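You operate a simulated robot arm through the tools that you are given. There is no shell and no other tool.

Carry out the task below with a simulated robot arm. There is one attempt and no reset: what you move stays moved.

Task
Fit the fuse that the card names in its pocket and latch it.
Fine: First turn the jig to its fuse side, then lock it. Leave the other fuses in the rack.

The check looks at the end state, three seconds after you hand in, the way a careful person would. Anything else that was tipped, shoved, dropped, spilled or broken makes it a failure.

Robot
A 6-joint arm with a two-finger parallel gripper, fixed in place. Base frame: the origin is at the foot of the arm, x ahead of it, y to its left, z up; the work surface is at about z = 80. Lengths are in cm, angles in degrees, forces in N, time in s.
Its first joint turns from -166.0 to 166.0 degrees. Payload 3.91 kg.
The tool frame sits at the grasp point between the pads (the TCP): z along the fingers, y along the line on which they close. The tips reach 3 cm beyond it. The gripper opens to 11 cm. The fingers are 2 cm wide and 1 cm thick; the gripper's body (4.8 by 11.2 cm) begins 5.5 cm behind the TCP.
Orientation is told as [roll, pitch, yaw] about the base's x, y, z axes, in that order, counted from this pose: with the fingers straight down and closing along the base's y, the tool's x points along the base's -x, its y along +y and its z along -z.

Tools
- The arm moves only by the tool servo_tool. Its argument "moves" is a list that holds one entry, the list of rows, each a list of 7 numbers: the turn, a rotation vector about the tool's x, y, z in degrees, then the shift along the tool's x, y, z in cm, then the closure, from 0 (fully open) to 1 (shut). In form: [[[ax, ay, az, x, y, z, grip], ...]]. A call has 1 to 20 rows; each row is the pose to reach, as a shift and turn from the pose commanded when the call began, along the tool's axes at that moment. Rows are played at 5 a second. More than 5 cm and 8.6 degrees between two rows, or a gripper value outside its range, and nothing of the call is played. Where a pose cannot be reached the arm comes as near as it can. A force on the tool above 90 N (or 10 N above the force at the start of the call, whichever is more), or a blocked arm, ends the call early, and 0.2 s more pass. The fingers move at their own pace (about 10.8 cm/s each) and stop on an object; they squeeze with about 28 N. The grip force told is the motor's: it shows also when the fingers shut on nothing. Time passes only in rows, and 0.2 s behind the last, so rows that repeat a pose let the fingers close. The reply holds the time, the measured pose of the TCP, the force on the tool along the base axes, the opening and the grip force, in the units named above and with some noise, with the torque about the TCP (base axes, N m) and any sound that the robot's microphone picked up.
- Cameras (640 x 400 px; columns grow to the right, rows downward): "scene" is fixed at [22.2, 65.02, 141.2]; the picture's right is [-0.91, -0.42, 0.00], its down [-0.13, 0.28, -0.95] and it looks along [0.40, -0.87, -0.30] (base axes); focal length 317 px, centre (320, 200). "wrist" rides on the gripper at [7.2, 1.7, -10.3] in the tool frame; the picture's right is [-0.23, 0.97, 0.00], its down [-0.76, -0.18, -0.62] and it looks along [-0.61, -0.14, 0.78] (tool axes); focal length 222 px, centre (320, 200). There is no depth. A picture from a camera that has moved, and an enlarged one, comes with that camera's place and axes in the base frame and with its lens.
- grab_frame(camera): a new picture of that camera. No time passes.
- enlarge(camera, box): a new picture of the part [left, top, right, bottom] of that camera's present view, enlarged. No time passes.
- sign_off(): hands the job in; it is judged then, once.

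Places have to be worked out from the pictures, the camera data and where the tool is seen. Open the gripper and draw the arm clear of the work before you hand the job in, unless the task says otherwise.

The tools are called after ">>>" by a JSON object that holds its "op" and its "data". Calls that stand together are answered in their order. servo_tool: Moves the arm, as the interface text tells. Its arguments: {"type":"object","properties":{"moves":{"type":"array","items":{"type":"array","items":{"type":"array","items":{"type":"number"}}}}},"required":["moves"]} The other tools are called the same way: grab_frame (camera) takes a picture; enlarge (camera, box) takes an enlarged picture of a part of a camera's view; sign_off () hands the job in.

At the start:

```text
time: 0.0
tcp_pos: [61.81, -17.86, 118.5]
ee_rot: [0.0, -0.1, 0.0]
ft_force: [0.1, -0.3, -0.7]
torque: [-0.01, -0.02, -0.01]
width: 11.0
grip_force: 0.1
```

scene: 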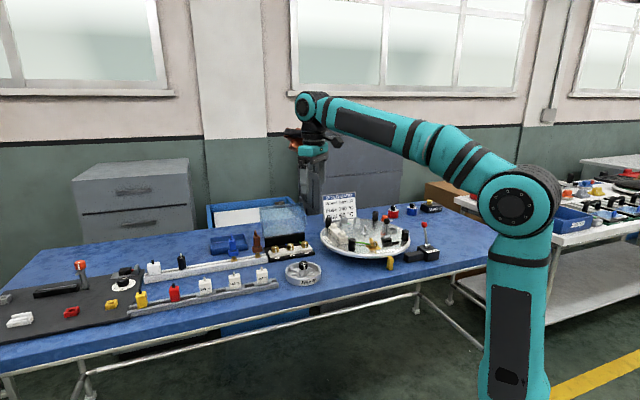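
wrist: 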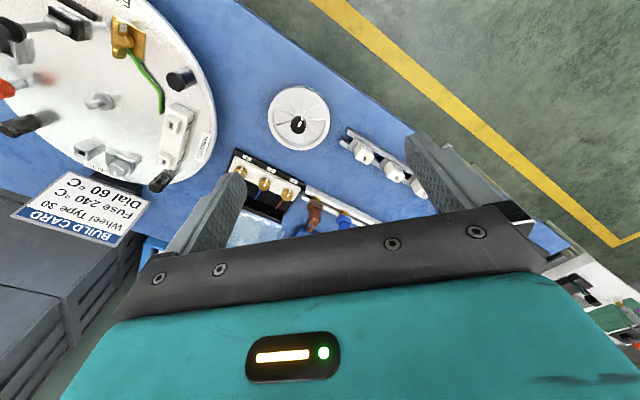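

The card seems to read "Wheel Type 30, Fuse 240 °C, Dial 60 °C". I'll enlarge several regions to see the jig, the rack and the lock.

>>> {"op": "enlarge", "data": {"camera": "scene", "box": [300, 180, 460, 280]}}

>>> {"op": "enlarge", "data": {"camera": "scene", "box": [120, 220, 330, 320]}}

>>> {"op": "enlarge", "data": {"camera": "wrist", "box": [0, 0, 240, 260]}}

>>> {"op": "enlarge", "data": {"camera": "scene", "box": [0, 250, 150, 340]}}

```text
4.00 times, centred on (380, 230) of scene
camera zoom: at [22.2, 65.02, 141.2], right [-0.91, -0.42, 0.0], down [-0.13, 0.28, -0.95], along [0.4, -0.87, -0.3], focal length 1268 px, centre (80, 80)
```

zoom: 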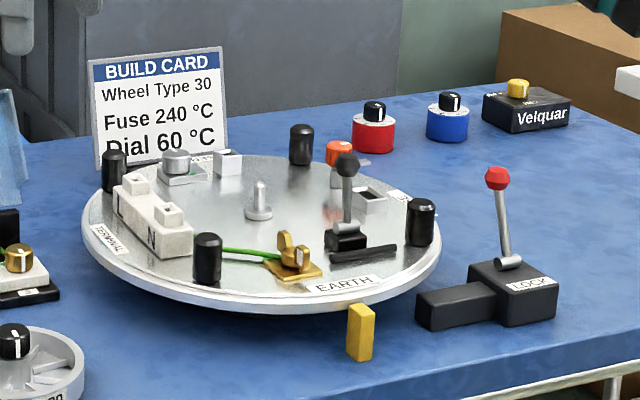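

```text
3.05 times, centred on (225, 270) of scene
camera zoom: at [22.2, 65.02, 141.2], right [-0.91, -0.42, 0.0], down [-0.13, 0.28, -0.95], along [0.4, -0.87, -0.3], focal length 966 px, centre (610, -13)
```

zoom: 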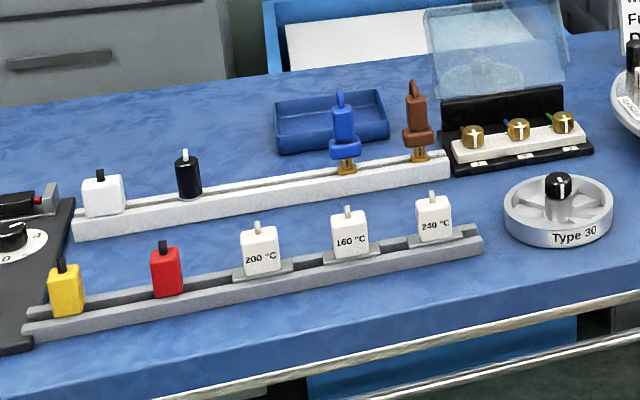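

```text
1.54 times, centred on (120, 130) of wrist
camera zoom: at [54.58, -16.27, 128.64], right [0.23, 0.97, 0.0], down [0.76, -0.18, 0.62], along [0.61, -0.14, -0.78], focal length 342 px, centre (628, 308)
```

zoom: 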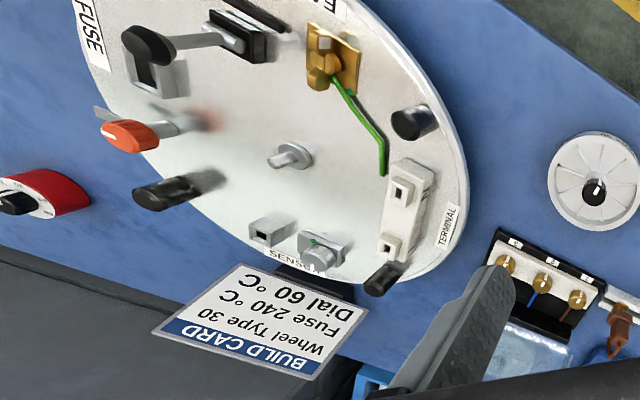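

```text
4.27 times, centred on (75, 295) of scene
camera zoom: at [22.2, 65.02, 141.2], right [-0.91, -0.42, 0.0], down [-0.13, 0.28, -0.95], along [0.4, -0.87, -0.3], focal length 1353 px, centre (1365, -205)
```

zoom: 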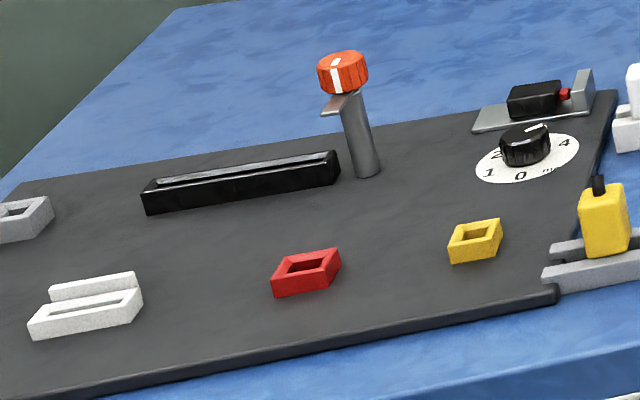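

The card names the 240 °C fuse, and the jig's EARTH side is facing the yellow pointer now. I'll carry the wrist camera high over the jig, fingers still clear, for a closer look at the fuse side and the lock.

>>> {"op": "servo_tool", "data": {"moves": [[[0, 0, 0, 2.7, -2.9, 0, 0], [0, 0, 0, 5.4, -5.8, 0, 0], [0, 0, 0, 8.1, -8.7, 0, 0], [0, 0, 0, 10.8, -11.6, 0, 0], [0, 0, 0, 13.5, -14.5, 0, 0], [0, 0, 0, 16.2, -17.4, 0, 0], [0, 0, 0, 18.9, -20.3, 0, 0], [0, 0, 0, 21.6, -23.2, 0, 0], [0, 0, 0, 24.3, -26.1, 0, 0], [0, 0, 0, 27, -29, 0, 0], [0, 0, 0, 29.7, -31.9, 0, 0]]]}}

```text
time: 2.4
tcp_pos: [32.16, -49.65, 118.46]
ee_rot: [0.0, -0.1, 0.1]
ft_force: [0.1, 1.4, -0.4]
torque: [-0.04, 0.01, -0.04]
width: 11.01
grip_force: 0.1
```

The arm arrived at about (32, -50, 118.5). I'll take pictures from both cameras.

>>> {"op": "grab_frame", "data": {"camera": "wrist"}}

>>> {"op": "grab_frame", "data": {"camera": "scene"}}

```text
taken
camera wrist: at [24.86, -48.08, 128.67], right [0.23, 0.97, 0.0], down [0.76, -0.18, 0.62], along [0.61, -0.14, -0.78], focal length 222 px, centre (320, 200)
```

wrist: 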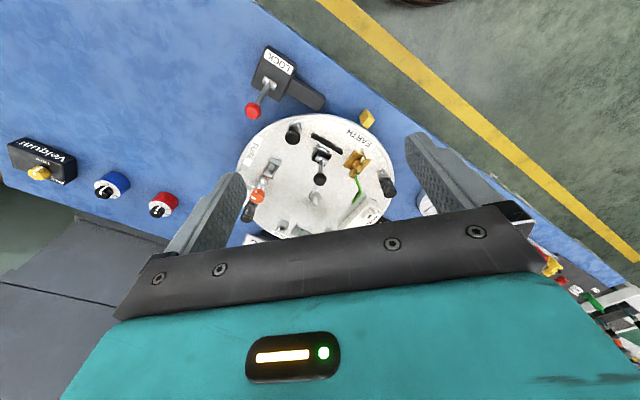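

```text
taken
```

scene: 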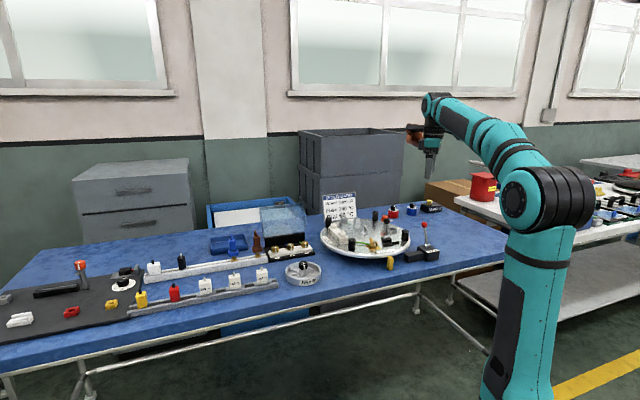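

>>> {"op": "enlarge", "data": {"camera": "wrist", "box": [220, 30, 410, 250]}}

>>> {"op": "enlarge", "data": {"camera": "wrist", "box": [230, 100, 340, 240]}}

>>> {"op": "enlarge", "data": {"camera": "wrist", "box": [240, 30, 400, 140]}}

```text
1.82 times, centred on (315, 140) of wrist
camera zoom: at [24.86, -48.08, 128.67], right [0.23, 0.97, 0.0], down [0.76, -0.18, 0.62], along [0.61, -0.14, -0.78], focal length 404 px, centre (329, 309)
```

zoom: 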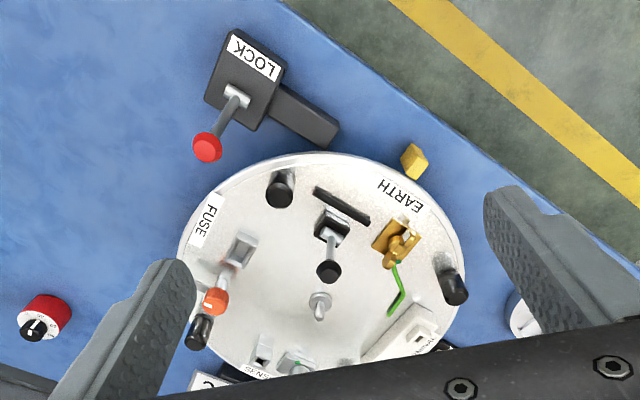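

```text
2.86 times, centred on (285, 170) of wrist
camera zoom: at [24.86, -48.08, 128.67], right [0.23, 0.97, 0.0], down [0.76, -0.18, 0.62], along [0.61, -0.14, -0.78], focal length 635 px, centre (420, 286)
```

zoom: 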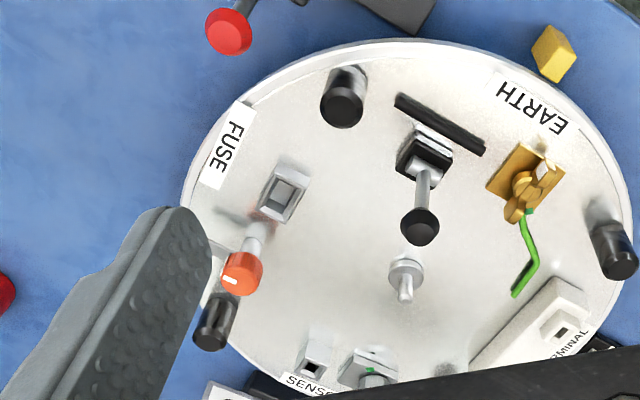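

```text
3.64 times, centred on (320, 85) of wrist
camera zoom: at [24.86, -48.08, 128.67], right [0.23, 0.97, 0.0], down [0.76, -0.18, 0.62], along [0.61, -0.14, -0.78], focal length 808 px, centre (320, 618)
```

zoom: 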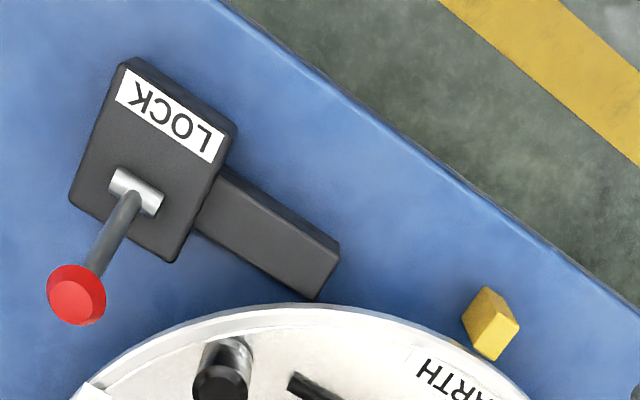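

The FUSE label lies clockwise (seen from above) of what I need: it must come about 90° round to the yellow pointer. One black peg is near (39.5, -56.4); I'll lower above it for a better measurement, well over everything.

>>> {"op": "servo_tool", "data": {"moves": [[[0, 0, 0, -1.5, -1.35, 2.9, 0], [0, 0, 0, -3.0, -2.7, 5.8, 0], [0, 0, 0, -4.4, -4.05, 8.7, 0], [0, 0, 0, -5.9, -5.4, 11.6, 0], [0, 0, 0, -7.3, -6.75, 14.0, 0]]]}}

>>> {"op": "grab_frame", "data": {"camera": "wrist"}}

>>> {"op": "grab_frame", "data": {"camera": "scene"}}

```text
time: 3.6
tcp_pos: [39.36, -56.51, 104.49]
ee_rot: [-0.1, 0.0, -0.1]
ft_force: [-0.6, 0.6, 0.0]
torque: [-0.08, 0.0, -0.02]
width: 10.98
grip_force: 0.0
```

```text
taken
camera wrist: at [32.09, -54.85, 114.68], right [0.23, 0.97, 0.0], down [0.76, -0.18, 0.62], along [0.61, -0.14, -0.78], focal length 222 px, centre (320, 200)
```

wrist: 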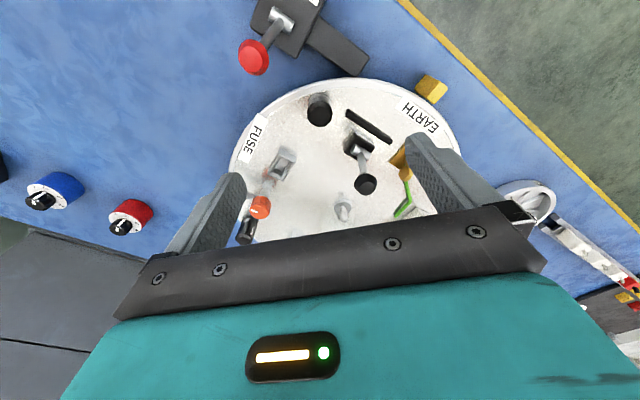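

```text
taken
```

scene: 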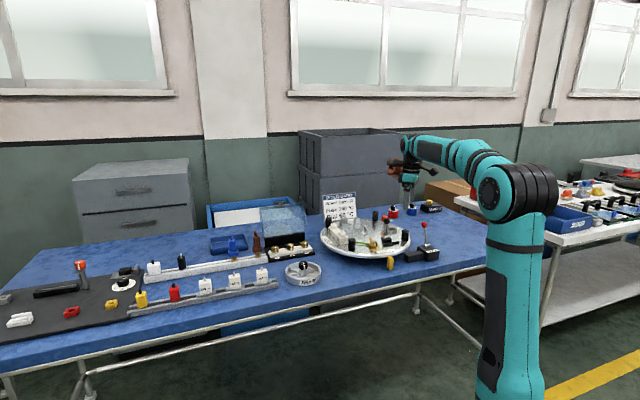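

>>> {"op": "enlarge", "data": {"camera": "wrist", "box": [220, 0, 460, 230]}}

>>> {"op": "enlarge", "data": {"camera": "wrist", "box": [230, 80, 390, 230]}}

>>> {"op": "enlarge", "data": {"camera": "scene", "box": [310, 180, 450, 280]}}

```text
1.74 times, centred on (340, 115) of wrist
camera zoom: at [32.09, -54.85, 114.68], right [0.23, 0.97, 0.0], down [0.76, -0.18, 0.62], along [0.61, -0.14, -0.78], focal length 386 px, centre (285, 348)
```

zoom: 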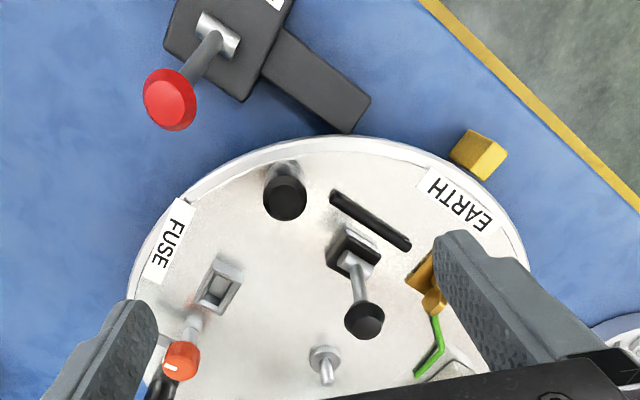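

```text
2.67 times, centred on (310, 155) of wrist
camera zoom: at [32.09, -54.85, 114.68], right [0.23, 0.97, 0.0], down [0.76, -0.18, 0.62], along [0.61, -0.14, -0.78], focal length 592 px, centre (347, 320)
```

zoom: 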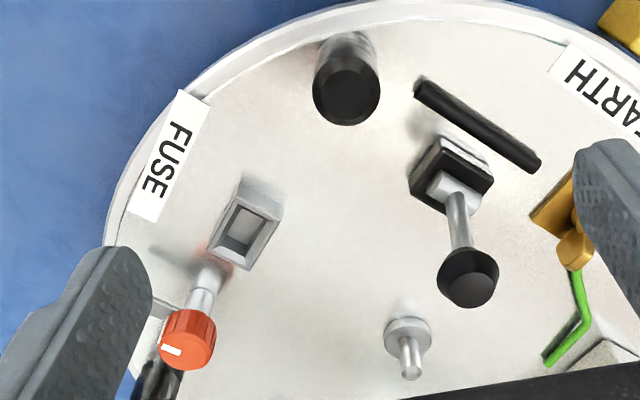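

```text
4.00 times, centred on (380, 230) of scene
camera zoom: at [22.2, 65.02, 141.2], right [-0.91, -0.42, 0.0], down [-0.13, 0.28, -0.95], along [0.4, -0.87, -0.3], focal length 1268 px, centre (80, 80)
```

zoom: 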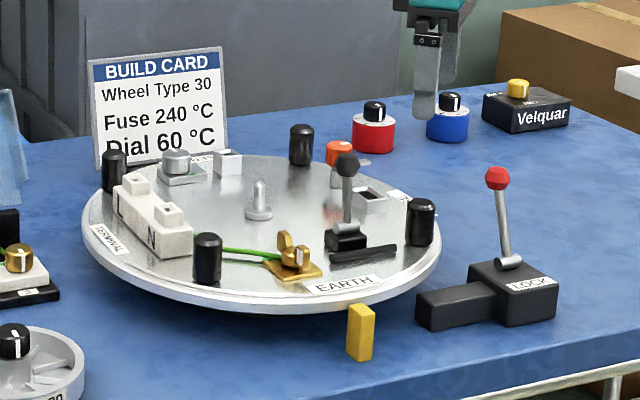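

The black peg sits right under the TCP at about (39.45, -56.55), its top near z = 90.6; the disc centre is about (55.5, -56.4). I'll narrow the fingers to cage the peg and lower around its upper part.

>>> {"op": "servo_tool", "data": {"moves": [[[0, 0, 0, 0, 0, 0, 0.6], [0, 0, 0, 0.4, 0, 2, 0.6], [0, 0, 0, 0.4, 0, 4, 0.6], [0, 0, 0, 0.4, 0, 6, 0.6], [0, 0, 0, 0.4, 0, 8, 0.6], [0, 0, 0, 0.4, 0, 9.5, 0.6]]]}}

>>> {"op": "grab_frame", "data": {"camera": "wrist"}}

>>> {"op": "enlarge", "data": {"camera": "scene", "box": [340, 170, 460, 270]}}

```text
time: 5.0
tcp_pos: [38.99, -56.5, 94.77]
ee_rot: [0.0, -0.2, 0.0]
ft_force: [0.2, 1.8, 0.2]
torque: [-0.01, -0.01, -0.01]
width: 4.39
grip_force: 0.1
```

```text
taken
camera wrist: at [31.69, -54.87, 105.07], right [0.23, 0.97, 0.0], down [0.76, -0.18, 0.62], along [0.61, -0.14, -0.78], focal length 222 px, centre (320, 200)
```

wrist: 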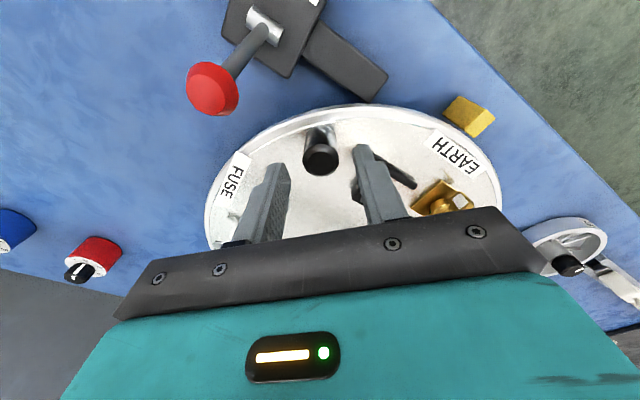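

```text
4.00 times, centred on (400, 220) of scene
camera zoom: at [22.2, 65.02, 141.2], right [-0.91, -0.42, 0.0], down [-0.13, 0.28, -0.95], along [0.4, -0.87, -0.3], focal length 1268 px, centre (0, 120)
```

zoom: 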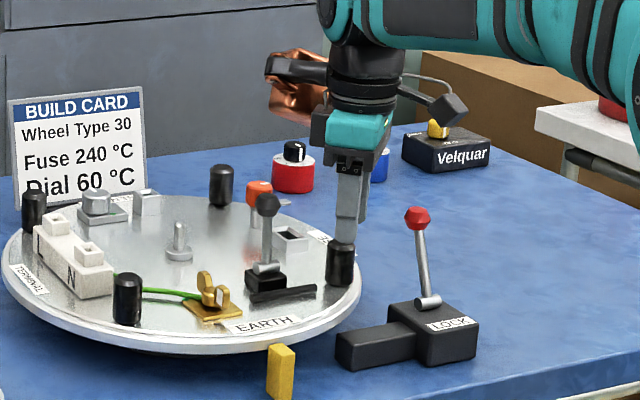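

The peg is centred between the fingertips. I'll lower 3 cm so the tips straddle it, then look again.

>>> {"op": "servo_tool", "data": {"moves": [[[0, 0, 0, 0, 0, 1, 0.6], [0, 0, 0, 0, 0, 2, 0.6], [0, 0, 0, 0, 0, 3.0, 0.6]]]}}

>>> {"op": "enlarge", "data": {"camera": "wrist", "box": [220, 80, 480, 240]}}

>>> {"op": "enlarge", "data": {"camera": "scene", "box": [340, 170, 460, 270]}}

```text
time: 5.8
tcp_pos: [38.94, -56.51, 91.72]
ee_rot: [-0.1, -0.1, 0.0]
ft_force: [0.0, -0.3, 1.2]
torque: [0.0, 0.02, -0.03]
width: 4.4
grip_force: 0.0
```

```text
2.46 times, centred on (350, 160) of wrist
camera zoom: at [31.77, -54.95, 102.11], right [0.23, 0.97, 0.0], down [0.76, -0.18, 0.62], along [0.61, -0.14, -0.78], focal length 547 px, centre (246, 298)
```

zoom: 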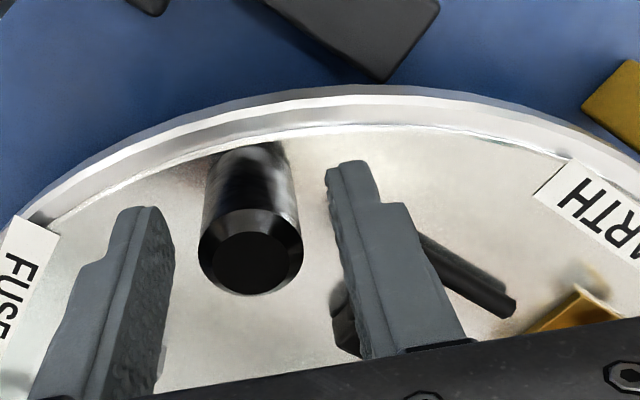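

```text
4.00 times, centred on (400, 220) of scene
camera zoom: at [22.2, 65.02, 141.2], right [-0.91, -0.42, 0.0], down [-0.13, 0.28, -0.95], along [0.4, -0.87, -0.3], focal length 1268 px, centre (0, 120)
```

zoom: 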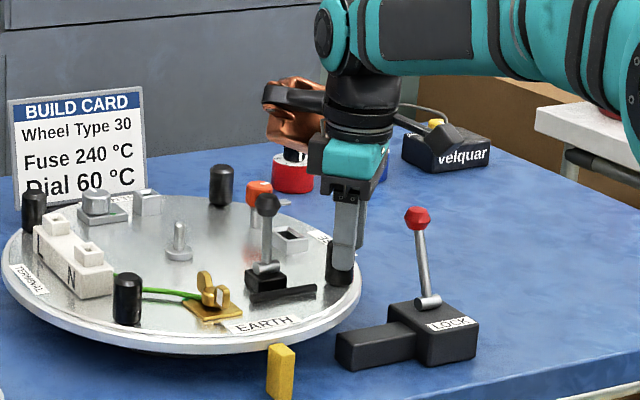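

The fingers straddle the peg with about 0.9 cm play on each side. I'll swing the first 12° along the arc, turning the tool with it, to feel how the jig moves.

>>> {"op": "servo_tool", "data": {"moves": [[[0, 0, 2, -0.01, 0.578, 0, 0.6], [0, 0, 4, -0.04, 1.154, 0, 0.6], [0, 0, 6, -0.091, 1.73, 0, 0.6], [0, 0, 8, -0.161, 2.303, 0, 0.6], [0, 0, 10, -0.251, 2.874, 0, 0.6], [0, 0, 12, -0.362, 3.441, 0, 0.6]]]}}

>>> {"op": "grab_frame", "data": {"camera": "wrist"}}

>>> {"op": "enlarge", "data": {"camera": "scene", "box": [310, 170, 470, 280]}}

```text
time: 7.2
tcp_pos: [39.38, -52.96, 91.84]
ee_rot: [0.0, 0.0, -12.1]
ft_force: [-0.2, -0.1, 0.4]
torque: [-0.03, 0.0, 0.01]
width: 4.38
grip_force: 0.0
```

```text
taken
camera wrist: at [32.62, -49.93, 102.06], right [0.43, 0.9, 0.0], down [0.71, -0.33, 0.62], along [0.56, -0.26, -0.78], focal length 222 px, centre (320, 200)
```

wrist: 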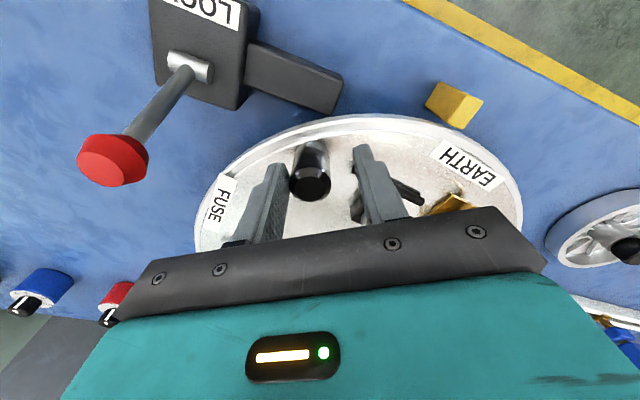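

```text
3.64 times, centred on (390, 225) of scene
camera zoom: at [22.2, 65.02, 141.2], right [-0.91, -0.42, 0.0], down [-0.13, 0.28, -0.95], along [0.4, -0.87, -0.3], focal length 1153 px, centre (66, 109)
```

zoom: 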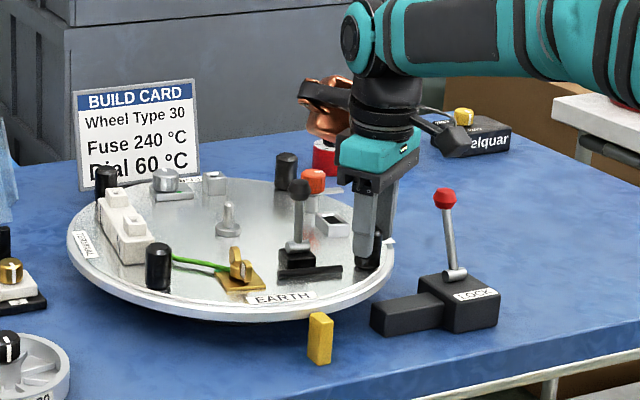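

The jig turns freely with almost no force. I'll carry on along the arc another 60° and look again.

>>> {"op": "servo_tool", "data": {"moves": [[[0, 0, 3, -0.023, 0.866, 0, 0.6], [0, 0, 6, -0.091, 1.73, 0, 0.6], [0, 0, 9, -0.204, 2.589, 0, 0.6], [0, 0, 12, -0.362, 3.441, 0, 0.6], [0, 0, 15, -0.564, 4.283, 0, 0.6], [0, 0, 18, -0.81, 5.114, 0, 0.6], [0, 0, 21, -1.099, 5.931, 0, 0.6], [0, 0, 24, -1.431, 6.732, 0, 0.6], [0, 0, 27, -1.804, 7.514, 0, 0.6], [0, 0, 30, -2.217, 8.275, 0, 0.6], [0, 0, 33, -2.67, 9.014, 0, 0.6], [0, 0, 36, -3.161, 9.728, 0, 0.6], [0, 0, 39, -3.688, 10.415, 0, 0.6], [0, 0, 42, -4.251, 11.074, 0, 0.6], [0, 0, 45, -4.847, 11.703, 0, 0.6], [0, 0, 48, -5.476, 12.299, 0, 0.6], [0, 0, 51, -6.135, 12.862, 0, 0.6], [0, 0, 54, -6.822, 13.389, 0, 0.6], [0, 0, 57, -7.536, 13.88, 0, 0.6], [0, 0, 60, -8.275, 14.333, 0, 0.6]]]}}

>>> {"op": "grab_frame", "data": {"camera": "wrist"}}

>>> {"op": "enlarge", "data": {"camera": "scene", "box": [310, 170, 470, 280]}}

```text
time: 11.4
tcp_pos: [50.59, -40.85, 91.81]
ee_rot: [0.1, 0.0, -72.1]
ft_force: [0.5, -1.1, -0.6]
torque: [-0.05, 0.04, -0.01]
width: 4.41
grip_force: 0.1
```

```text
taken
camera wrist: at [49.84, -33.42, 102.12], right [1.0, 0.08, 0.0], down [0.06, -0.78, 0.62], along [0.05, -0.62, -0.78], focal length 222 px, centre (320, 200)
```

wrist: 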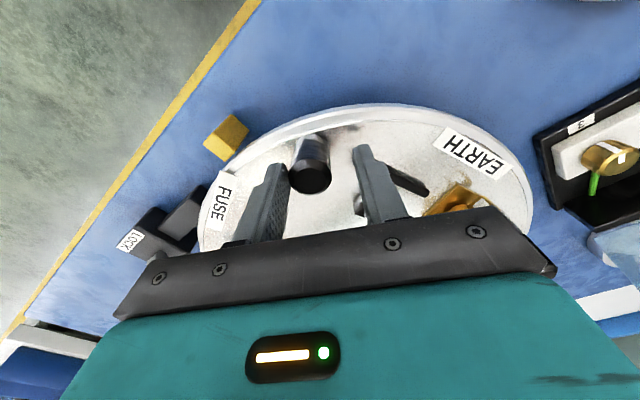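

```text
3.64 times, centred on (390, 225) of scene
camera zoom: at [22.2, 65.02, 141.2], right [-0.91, -0.42, 0.0], down [-0.13, 0.28, -0.95], along [0.4, -0.87, -0.3], focal length 1153 px, centre (66, 109)
```

zoom: 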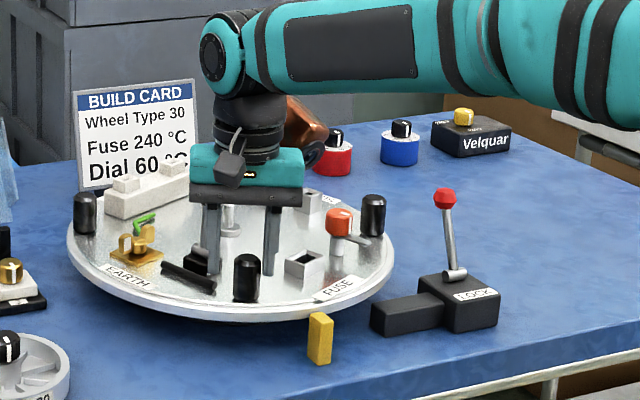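

The FUSE label still lies roughly 10° short of the pointer by my estimate, and I want a better top view before the final angle. I'll lift off the peg and look down at the disc.

>>> {"op": "servo_tool", "data": {"moves": [[[0, 0, 0, 0, 0, -3, 0.6], [0, 0, 0, 0, 0, -6, 0.6], [0, 0, 0, 0, 0, -9, 0.6], [0, 0, -8, -2.3, -0.5, -11, 0.4], [0, 0, -16, -4.5, -1.0, -13, 0.2], [0, 0, -24, -6.8, -1.6, -15, 0], [0, 0, -32, -9.0, -2.1, -17, 0], [0, 0, -40, -11.3, -2.6, -18.2, 0]]]}}

>>> {"op": "grab_frame", "data": {"camera": "wrist"}}

>>> {"op": "enlarge", "data": {"camera": "scene", "box": [310, 170, 470, 280]}}

```text
time: 13.2
tcp_pos: [51.57, -52.32, 110.14]
ee_rot: [-0.1, -0.1, -31.8]
ft_force: [-0.4, 0.1, 0.8]
torque: [-0.03, 0.01, -0.02]
width: 11.0
grip_force: 0.2
```

```text
taken
camera wrist: at [46.25, -47.12, 120.4], right [0.71, 0.71, 0.0], down [0.55, -0.55, 0.62], along [0.44, -0.44, -0.78], focal length 222 px, centre (320, 200)
```

wrist: 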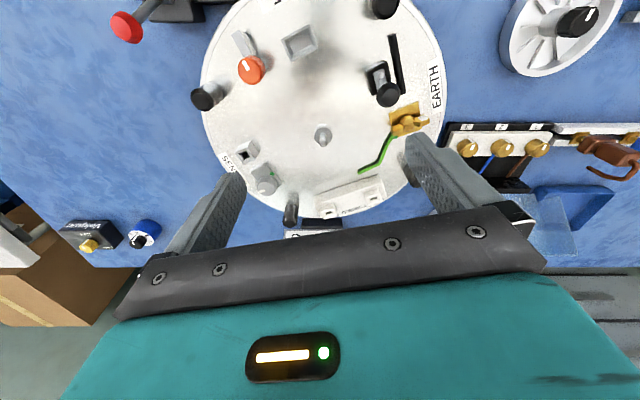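

```text
3.64 times, centred on (390, 225) of scene
camera zoom: at [22.2, 65.02, 141.2], right [-0.91, -0.42, 0.0], down [-0.13, 0.28, -0.95], along [0.4, -0.87, -0.3], focal length 1153 px, centre (66, 109)
```

zoom: 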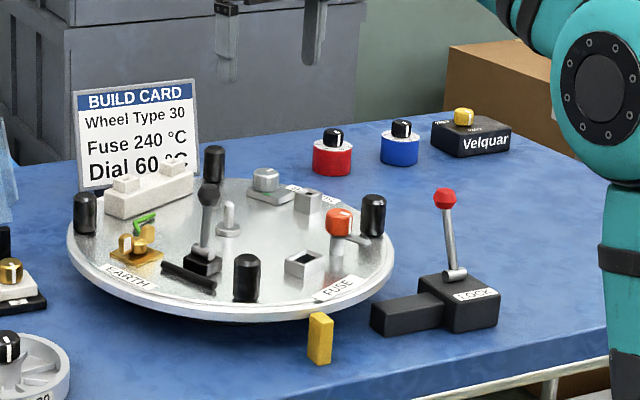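

The view crops the FUSE label at the top; I'll back the camera off toward the base and up a little.

>>> {"op": "servo_tool", "data": {"moves": [[[0, 0, 0, 3, 0, -1, 0], [0, 0, 0, 6, 0, -2, 0], [0, 0, 0, 9, 0, -3, 0]]]}}

>>> {"op": "grab_frame", "data": {"camera": "wrist"}}

>>> {"op": "enlarge", "data": {"camera": "wrist", "box": [170, 0, 480, 220]}}

```text
time: 14.0
tcp_pos: [44.0, -47.46, 112.97]
ee_rot: [0.1, 0.1, -32.0]
ft_force: [0.2, -0.7, -0.6]
torque: [0.05, 0.03, -0.01]
width: 11.01
grip_force: 0.0
```

```text
taken
camera wrist: at [38.64, -42.32, 123.19], right [0.71, 0.71, 0.0], down [0.55, -0.56, 0.62], along [0.44, -0.44, -0.78], focal length 222 px, centre (320, 200)
```

wrist: 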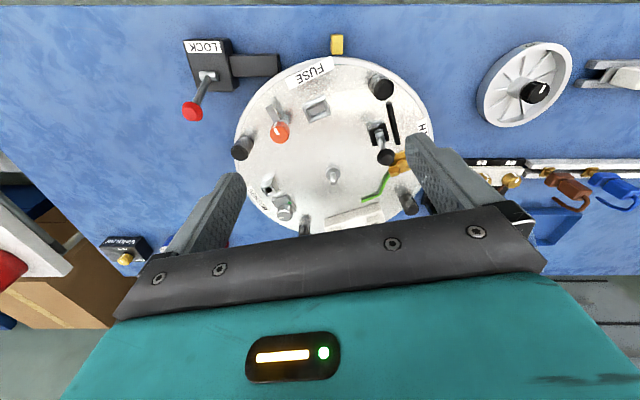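

```text
1.82 times, centred on (325, 110) of wrist
camera zoom: at [38.64, -42.32, 123.19], right [0.71, 0.71, 0.0], down [0.55, -0.56, 0.62], along [0.44, -0.44, -0.78], focal length 404 px, centre (311, 364)
```

zoom: 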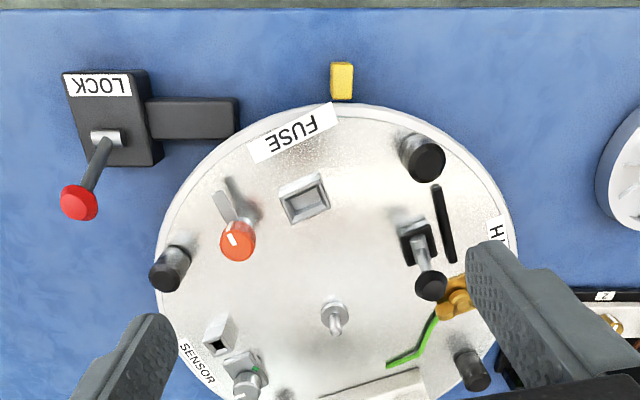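

This top view shows the FUSE label at about 147° round the pivot while the pointer is at about 134°, so about 13° remains. Before turning it I'll check the rim and lock closely for notches.

>>> {"op": "enlarge", "data": {"camera": "scene", "box": [350, 230, 450, 280]}}

>>> {"op": "enlarge", "data": {"camera": "wrist", "box": [180, 20, 360, 130]}}

>>> {"op": "enlarge", "data": {"camera": "wrist", "box": [240, 60, 360, 140]}}

```text
6.40 times, centred on (400, 255) of scene
camera zoom: at [22.2, 65.02, 141.2], right [-0.91, -0.42, 0.0], down [-0.13, 0.28, -0.95], along [0.4, -0.87, -0.3], focal length 2029 px, centre (-192, -152)
```

zoom: 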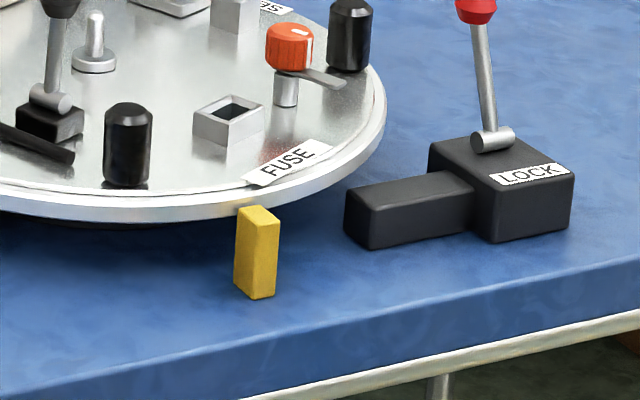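

```text
3.56 times, centred on (270, 75) of wrist
camera zoom: at [38.64, -42.32, 123.19], right [0.71, 0.71, 0.0], down [0.55, -0.56, 0.62], along [0.44, -0.44, -0.78], focal length 790 px, centre (498, 644)
```

zoom: 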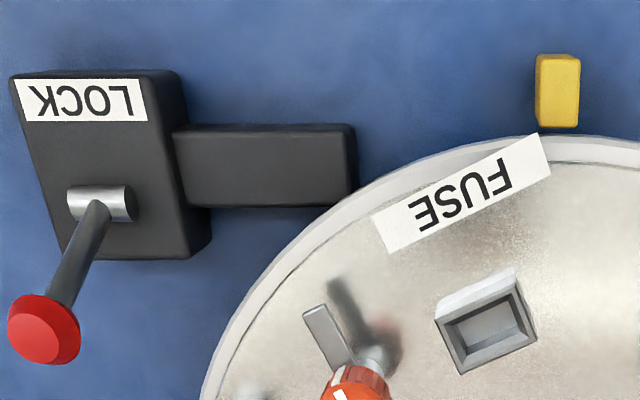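

```text
5.00 times, centred on (300, 100) of wrist
camera zoom: at [38.64, -42.32, 123.19], right [0.71, 0.71, 0.0], down [0.55, -0.56, 0.62], along [0.44, -0.44, -0.78], focal length 1111 px, centre (420, 700)
```

zoom: 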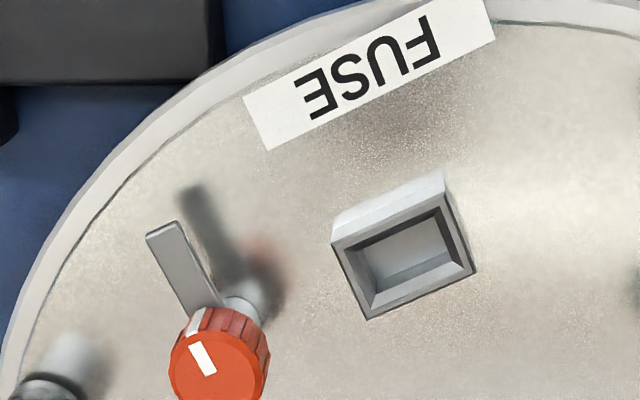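

The label and pocket edges are square to a station axis at about 157°, exactly 90° on from EARTH, so the 90° grid needs about 22° more; the label itself sits off-centre. I'll go back around the peg and keep turning slowly, listening for a click.

>>> {"op": "servo_tool", "data": {"moves": [[[0, 0, 8, -0.42, 1.82, 2.4, 0.3], [0, 0, 16, -0.83, 3.64, 4.8, 0.6], [0, 0, 24, -1.25, 5.46, 7.2, 0.6], [0, 0, 32, -1.67, 7.28, 9.6, 0.6], [0, 0, 40, -2.09, 9.1, 12.2, 0.6], [0, 0, 40, -2.09, 9.1, 14.2, 0.6]]]}}

>>> {"op": "grab_frame", "data": {"camera": "wrist"}}

```text
time: 15.4
tcp_pos: [50.52, -40.88, 98.7]
ee_rot: [0.0, 0.0, -72.1]
ft_force: [-0.5, 0.2, -1.2]
torque: [0.01, 0.0, 0.0]
width: 4.41
grip_force: 0.0
```

```text
taken
camera wrist: at [49.86, -33.63, 109.07], right [1.0, 0.08, 0.0], down [0.06, -0.78, 0.62], along [0.05, -0.62, -0.78], focal length 222 px, centre (320, 200)
```

wrist: 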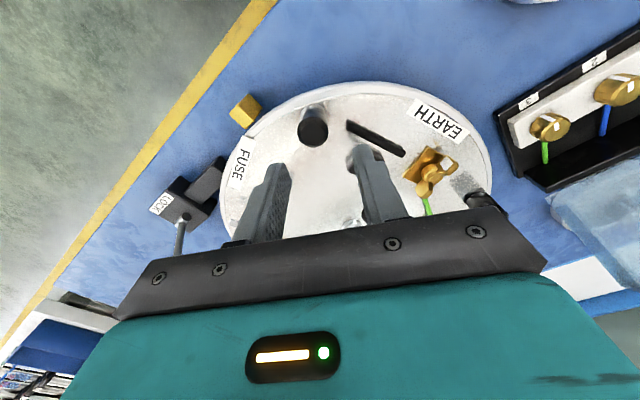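

The peg is still between the fingers' lines, a little outward of centre. I'll lower around it again with a small outward correction.

>>> {"op": "servo_tool", "data": {"moves": [[[0, 0, 0, 0.3, 0, 2, 0.6], [0, 0, 0, 0.3, 0, 4, 0.6], [0, 0, 0, 0.3, 0, 5.5, 0.6], [0, 0, 0, 0.3, 0, 7.0, 0.6]]]}}

>>> {"op": "enlarge", "data": {"camera": "wrist", "box": [180, 80, 480, 240]}}

```text
time: 16.4
tcp_pos: [50.45, -40.6, 91.78]
ee_rot: [0.1, 0.0, -72.0]
ft_force: [-0.5, -0.5, 0.2]
torque: [-0.01, 0.03, 0.01]
width: 4.41
grip_force: 0.1
```

```text
2.13 times, centred on (330, 160) of wrist
camera zoom: at [49.78, -33.27, 102.13], right [1.0, 0.08, 0.0], down [0.06, -0.78, 0.62], along [0.05, -0.62, -0.78], focal length 474 px, centre (299, 285)
```

zoom: 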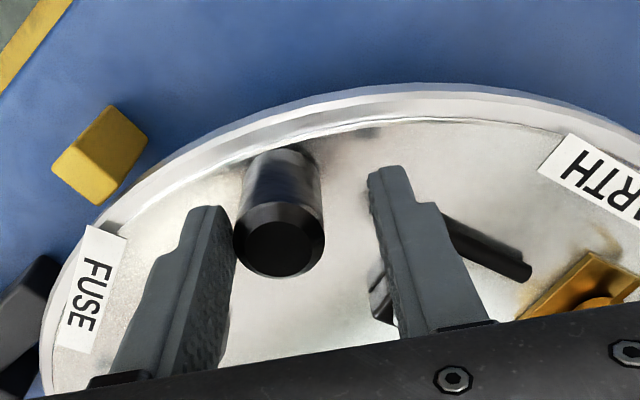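

The peg is well placed between the tips and touching none. I'll swing another 17° slowly and listen.

>>> {"op": "servo_tool", "data": {"moves": [[[0, 0, 2, -0.01, 0.565, 0, 0.6], [0, 0, 4, -0.04, 1.13, 0, 0.6], [0, 0, 6, -0.089, 1.693, 0, 0.6], [0, 0, 8, -0.158, 2.255, 0, 0.6], [0, 0, 10, -0.246, 2.813, 0, 0.6], [0, 0, 12, -0.354, 3.368, 0, 0.6], [0, 0, 13, -0.415, 3.644, 0, 0.6], [0, 0, 14, -0.481, 3.919, 0, 0.6], [0, 0, 15, -0.552, 4.193, 0, 0.6], [0, 0, 16, -0.628, 4.465, 0, 0.6], [0, 0, 17, -0.708, 4.736, 0, 0.6]]]}}

>>> {"op": "grab_frame", "data": {"camera": "wrist"}}

>>> {"op": "enlarge", "data": {"camera": "scene", "box": [310, 170, 470, 280]}}

```text
time: 18.8
tcp_pos: [55.38, -39.84, 92.0]
ee_rot: [0.0, 0.0, -89.0]
ft_force: [-0.9, 0.2, -0.6]
torque: [0.0, 0.02, 0.01]
width: 4.39
grip_force: 0.0
```

```text
taken
camera wrist: at [56.7, -32.7, 102.21], right [0.98, -0.21, 0.0], down [-0.17, -0.76, 0.62], along [-0.13, -0.61, -0.78], focal length 222 px, centre (320, 200)
```

wrist: 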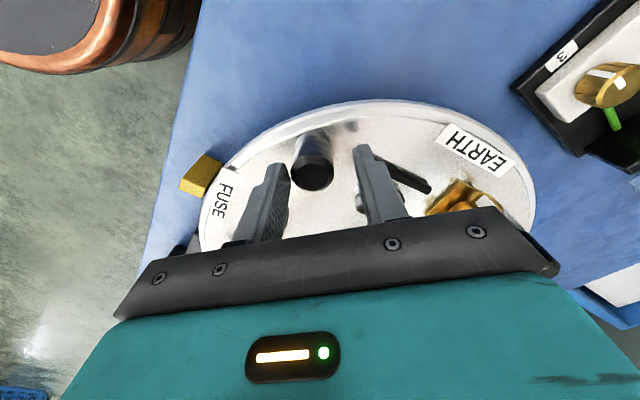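

```text
3.64 times, centred on (390, 225) of scene
camera zoom: at [22.2, 65.02, 141.2], right [-0.91, -0.42, 0.0], down [-0.13, 0.28, -0.95], along [0.4, -0.87, -0.3], focal length 1153 px, centre (66, 109)
```

zoom: 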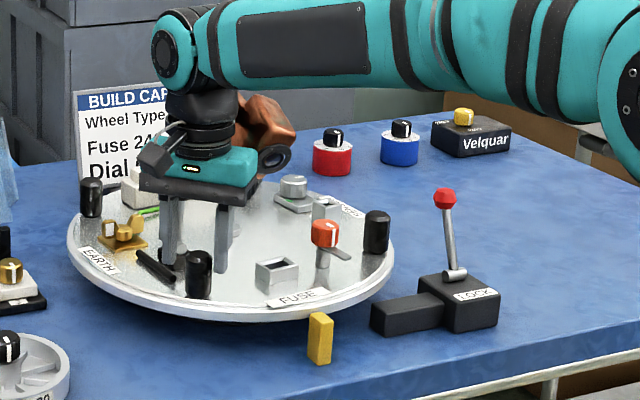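

No click yet. The FUSE label is now near the pointer, but the pegs and pocket are still about 6° short of square by comparison with the first picture; I'll look closely at the rim and hub before deciding.

>>> {"op": "enlarge", "data": {"camera": "scene", "box": [315, 225, 415, 275]}}

>>> {"op": "enlarge", "data": {"camera": "wrist", "box": [130, 90, 370, 260]}}

```text
6.40 times, centred on (365, 250) of scene
camera zoom: at [22.2, 65.02, 141.2], right [-0.91, -0.42, 0.0], down [-0.13, 0.28, -0.95], along [0.4, -0.87, -0.3], focal length 2029 px, centre (32, -120)
```

zoom: 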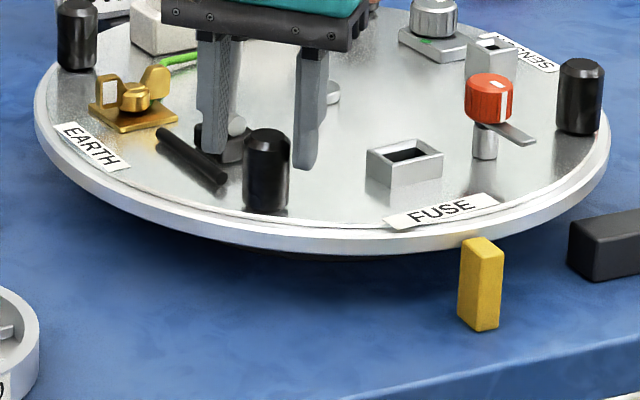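

```text
2.35 times, centred on (250, 175) of wrist
camera zoom: at [56.7, -32.7, 102.21], right [0.98, -0.21, 0.0], down [-0.17, -0.76, 0.62], along [-0.13, -0.61, -0.78], focal length 523 px, centre (485, 259)
```

zoom: 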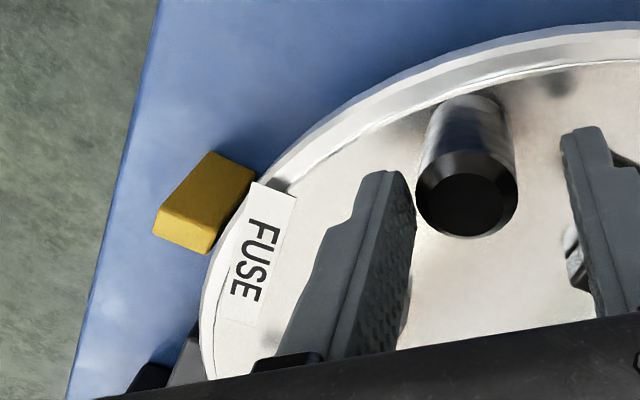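

The peg rests against the trailing finger. I'll close gently on the peg so the tool pose tells exactly where it is and holds the jig for the fine angle.

>>> {"op": "servo_tool", "data": {"moves": [[[0, 0, 0, 0, 0, 0, 0.66], [0, 0, 0, 0, 0, 0, 0.7], [0, 0, 0, 0, 0, 0, 0.74], [0, 0, 0, 0, 0, 0, 0.78], [0, 0, 0, 0, 0, 0, 0.8], [0, 0, 0, 0, 0, 0, 0.8]]]}}

>>> {"op": "grab_frame", "data": {"camera": "wrist"}}

>>> {"op": "enlarge", "data": {"camera": "scene", "box": [315, 215, 425, 275]}}

```text
time: 20.2
tcp_pos: [55.27, -39.74, 91.92]
ee_rot: [0.1, 0.0, -89.0]
ft_force: [1.6, 0.6, 1.4]
torque: [0.09, 0.03, 0.25]
width: 2.71
grip_force: 45.1
```

```text
taken
camera wrist: at [56.7, -32.71, 102.19], right [0.98, -0.21, 0.0], down [-0.17, -0.76, 0.62], along [-0.13, -0.61, -0.78], focal length 222 px, centre (320, 200)
```

wrist: 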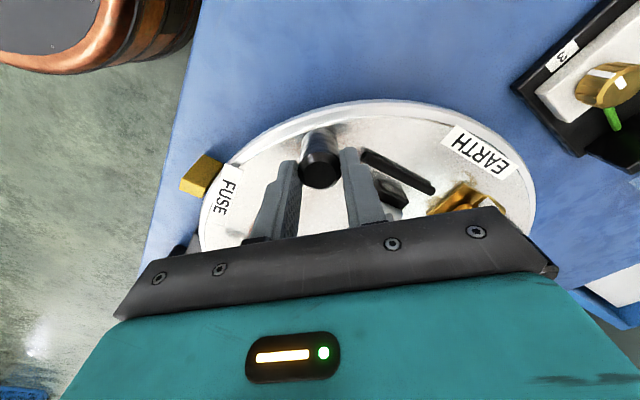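

```text
5.82 times, centred on (370, 245) of scene
camera zoom: at [22.2, 65.02, 141.2], right [-0.91, -0.42, 0.0], down [-0.13, 0.28, -0.95], along [0.4, -0.87, -0.3], focal length 1845 px, centre (29, -62)
```

zoom: 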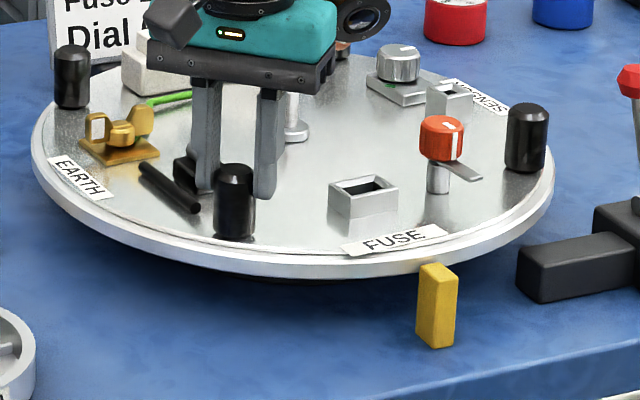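

Now I hold the peg firmly at (55.3, -39.7). Comparing with the first picture, about 3–5° remain to exactly 90°; I'll turn 3° more and compare at the same zoom.

>>> {"op": "servo_tool", "data": {"moves": [[[0, 0, 1, -0.003, 0.29, 0, 0.8], [0, 0, 2, -0.01, 0.58, 0, 0.8], [0, 0, 3, -0.023, 0.87, 0, 0.8], [0, 0, 3, -0.023, 0.87, 0, 0.8]]]}}

>>> {"op": "enlarge", "data": {"camera": "scene", "box": [300, 180, 460, 280]}}

```text
time: 21.2
tcp_pos: [56.11, -39.85, 91.89]
ee_rot: [0.1, -0.1, -92.0]
ft_force: [3.7, 11.4, 15.7]
torque: [0.73, 0.0, 0.36]
width: 2.72
grip_force: 45.2
```

```text
4.00 times, centred on (380, 230) of scene
camera zoom: at [22.2, 65.02, 141.2], right [-0.91, -0.42, 0.0], down [-0.13, 0.28, -0.95], along [0.4, -0.87, -0.3], focal length 1268 px, centre (80, 80)
```

zoom: 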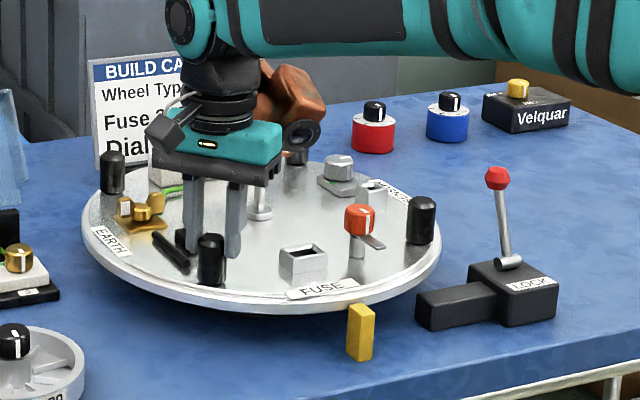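

The pegs now nearly coincide with the original peg places, about 1.3° short. I'll add that last bit.

>>> {"op": "servo_tool", "data": {"moves": [[[0, 0, 0.7, 0, 0.2, 0, 0.8], [0, 0, 1.3, 0, 0.38, 0, 0.8], [0, 0, 1.3, 0, 0.38, 0, 0.8], [0, 0, 1.3, 0, 0.38, 0, 0.6], [0, 0, 1.3, 0, 0.38, 0, 0.6]]]}}

>>> {"op": "enlarge", "data": {"camera": "scene", "box": [300, 180, 460, 280]}}

>>> {"op": "grab_frame", "data": {"camera": "wrist"}}

```text
time: 22.4
tcp_pos: [56.53, -40.03, 91.84]
ee_rot: [0.0, 0.0, -93.3]
ft_force: [-0.2, 0.0, 0.4]
torque: [0.0, 0.02, 0.01]
width: 4.38
grip_force: 0.0
```

```text
4.00 times, centred on (380, 230) of scene
camera zoom: at [22.2, 65.02, 141.2], right [-0.91, -0.42, 0.0], down [-0.13, 0.28, -0.95], along [0.4, -0.87, -0.3], focal length 1268 px, centre (80, 80)
```

zoom: 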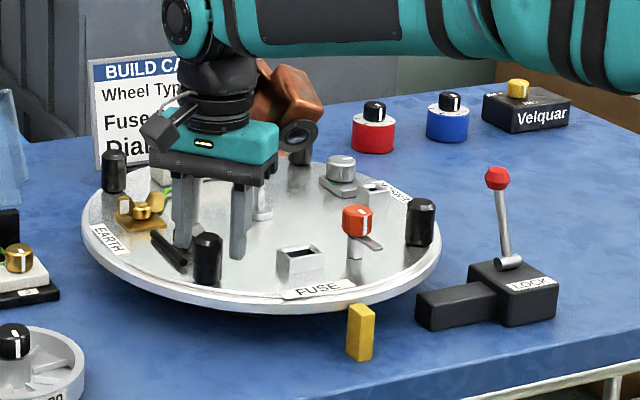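

```text
taken
camera wrist: at [58.47, -32.93, 102.13], right [0.96, -0.28, 0.0], down [-0.22, -0.75, 0.62], along [-0.18, -0.6, -0.78], focal length 222 px, centre (320, 200)
```

wrist: 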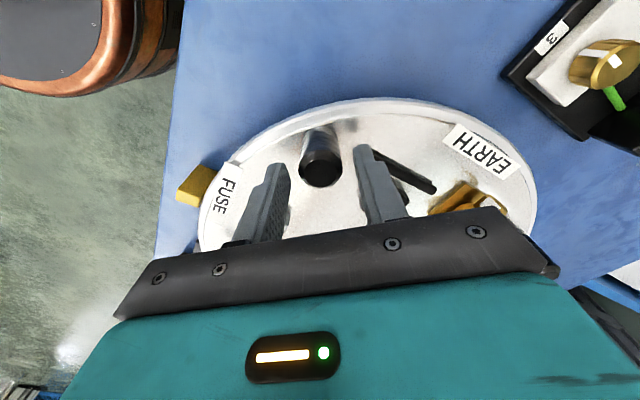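

The pegs coincide with the original peg positions now, so the jig has turned 90° and FUSE faces the pointer side. Next I'll rise off the peg, close the fingers, and go above the lock, on the far side of its red lever, to inspect it.

>>> {"op": "servo_tool", "data": {"moves": [[[0, 0, 0, 0, 0, -4, 0.6], [0, 0, 0, 0, 0, -8, 0.6], [0, 0, 0, 0, 0, -12, 0.6], [0, 0, -6, -3.1, -2.4, -13, 0.8], [0, 0, -12, -6.2, -4.8, -14, 1], [0, 0, -18, -9.3, -7.2, -14, 1], [0, 0, -24, -12.4, -9.6, -14, 1], [0, 0, -30, -15.4, -12, -14, 1], [0, 0, -36, -18.5, -14.4, -14, 1], [0, 0, -42, -21.6, -16.8, -14, 1], [0, 0, -48.3, -24.6, -19.1, -14, 1]]]}}

>>> {"op": "grab_frame", "data": {"camera": "wrist"}}

>>> {"op": "enlarge", "data": {"camera": "scene", "box": [300, 180, 460, 280]}}

```text
time: 24.8
tcp_pos: [35.73, -63.45, 105.73]
ee_rot: [0.1, 0.0, -44.9]
ft_force: [0.2, 0.1, 0.7]
torque: [-0.06, -0.02, 0.01]
width: 0.0
grip_force: 28.1
```

```text
taken
camera wrist: at [31.83, -57.11, 116.05], right [0.85, 0.53, 0.0], down [0.41, -0.66, 0.62], along [0.33, -0.53, -0.78], focal length 222 px, centre (320, 200)
```

wrist: 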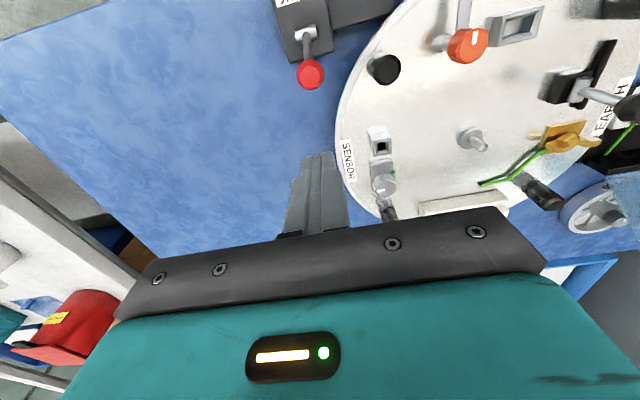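

```text
4.00 times, centred on (380, 230) of scene
camera zoom: at [22.2, 65.02, 141.2], right [-0.91, -0.42, 0.0], down [-0.13, 0.28, -0.95], along [0.4, -0.87, -0.3], focal length 1268 px, centre (80, 80)
```

zoom: 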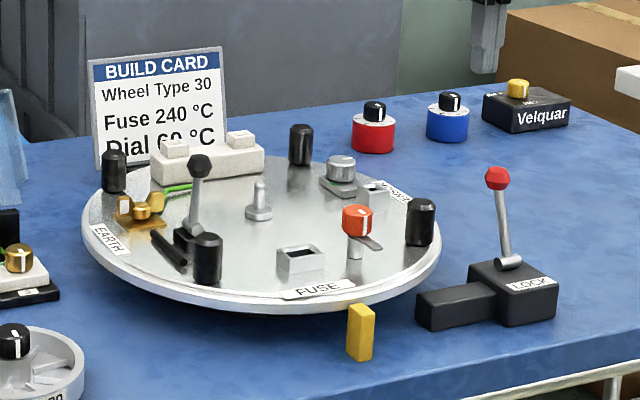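

The jig is in exactly the original peg positions. The red ball is at about (33.1, -60.65, 93.3), leaning away from the LOCK label about its axle at (31.3, -58.7, 85); my closed fingers are lined up behind it, so I'll lower to ball height and push a little toward the label.

>>> {"op": "servo_tool", "data": {"moves": [[[0, 0, 0, 0, 0, 4, 1], [0, 0, 0, 0, 0, 8, 1], [0, 0, 0, 0, 0, 11.7, 1], [0, 0, 0, 1, 0, 11.7, 1], [0, 0, 0, 1.7, 0, 11.7, 1], [0, 0, 0, 2.4, 0, 11.7, 1], [0, 0, 0, 3.1, 0, 11.7, 1]]]}}

>>> {"op": "grab_frame", "data": {"camera": "wrist"}}

>>> {"op": "enlarge", "data": {"camera": "scene", "box": [350, 190, 470, 280]}}

```text
time: 26.4
tcp_pos: [33.69, -61.08, 94.16]
ee_rot: [0.1, 0.0, -44.9]
ft_force: [1.8, -0.5, 0.4]
torque: [0.0, -0.01, 0.0]
width: 0.0
grip_force: 27.9
```

```text
taken
camera wrist: at [29.74, -54.88, 104.39], right [0.85, 0.53, 0.0], down [0.41, -0.66, 0.62], along [0.33, -0.53, -0.78], focal length 222 px, centre (320, 200)
```

wrist: 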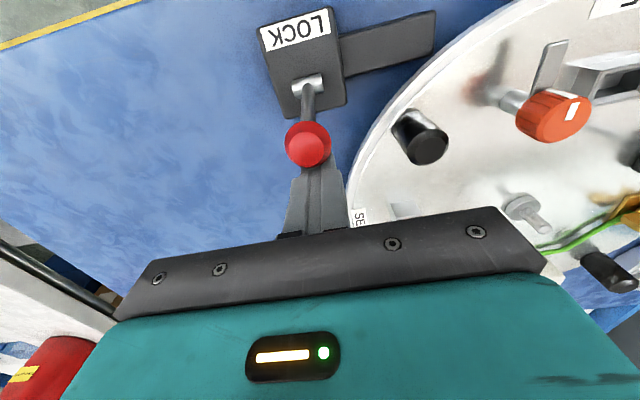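

```text
4.44 times, centred on (410, 235) of scene
camera zoom: at [22.2, 65.02, 141.2], right [-0.91, -0.42, 0.0], down [-0.13, 0.28, -0.95], along [0.4, -0.87, -0.3], focal length 1409 px, centre (-80, 44)
```

zoom: 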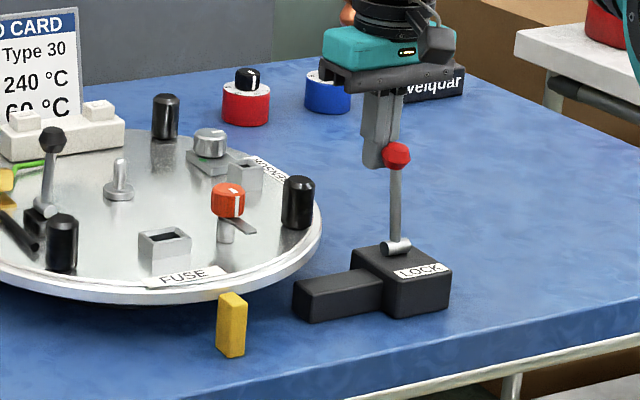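

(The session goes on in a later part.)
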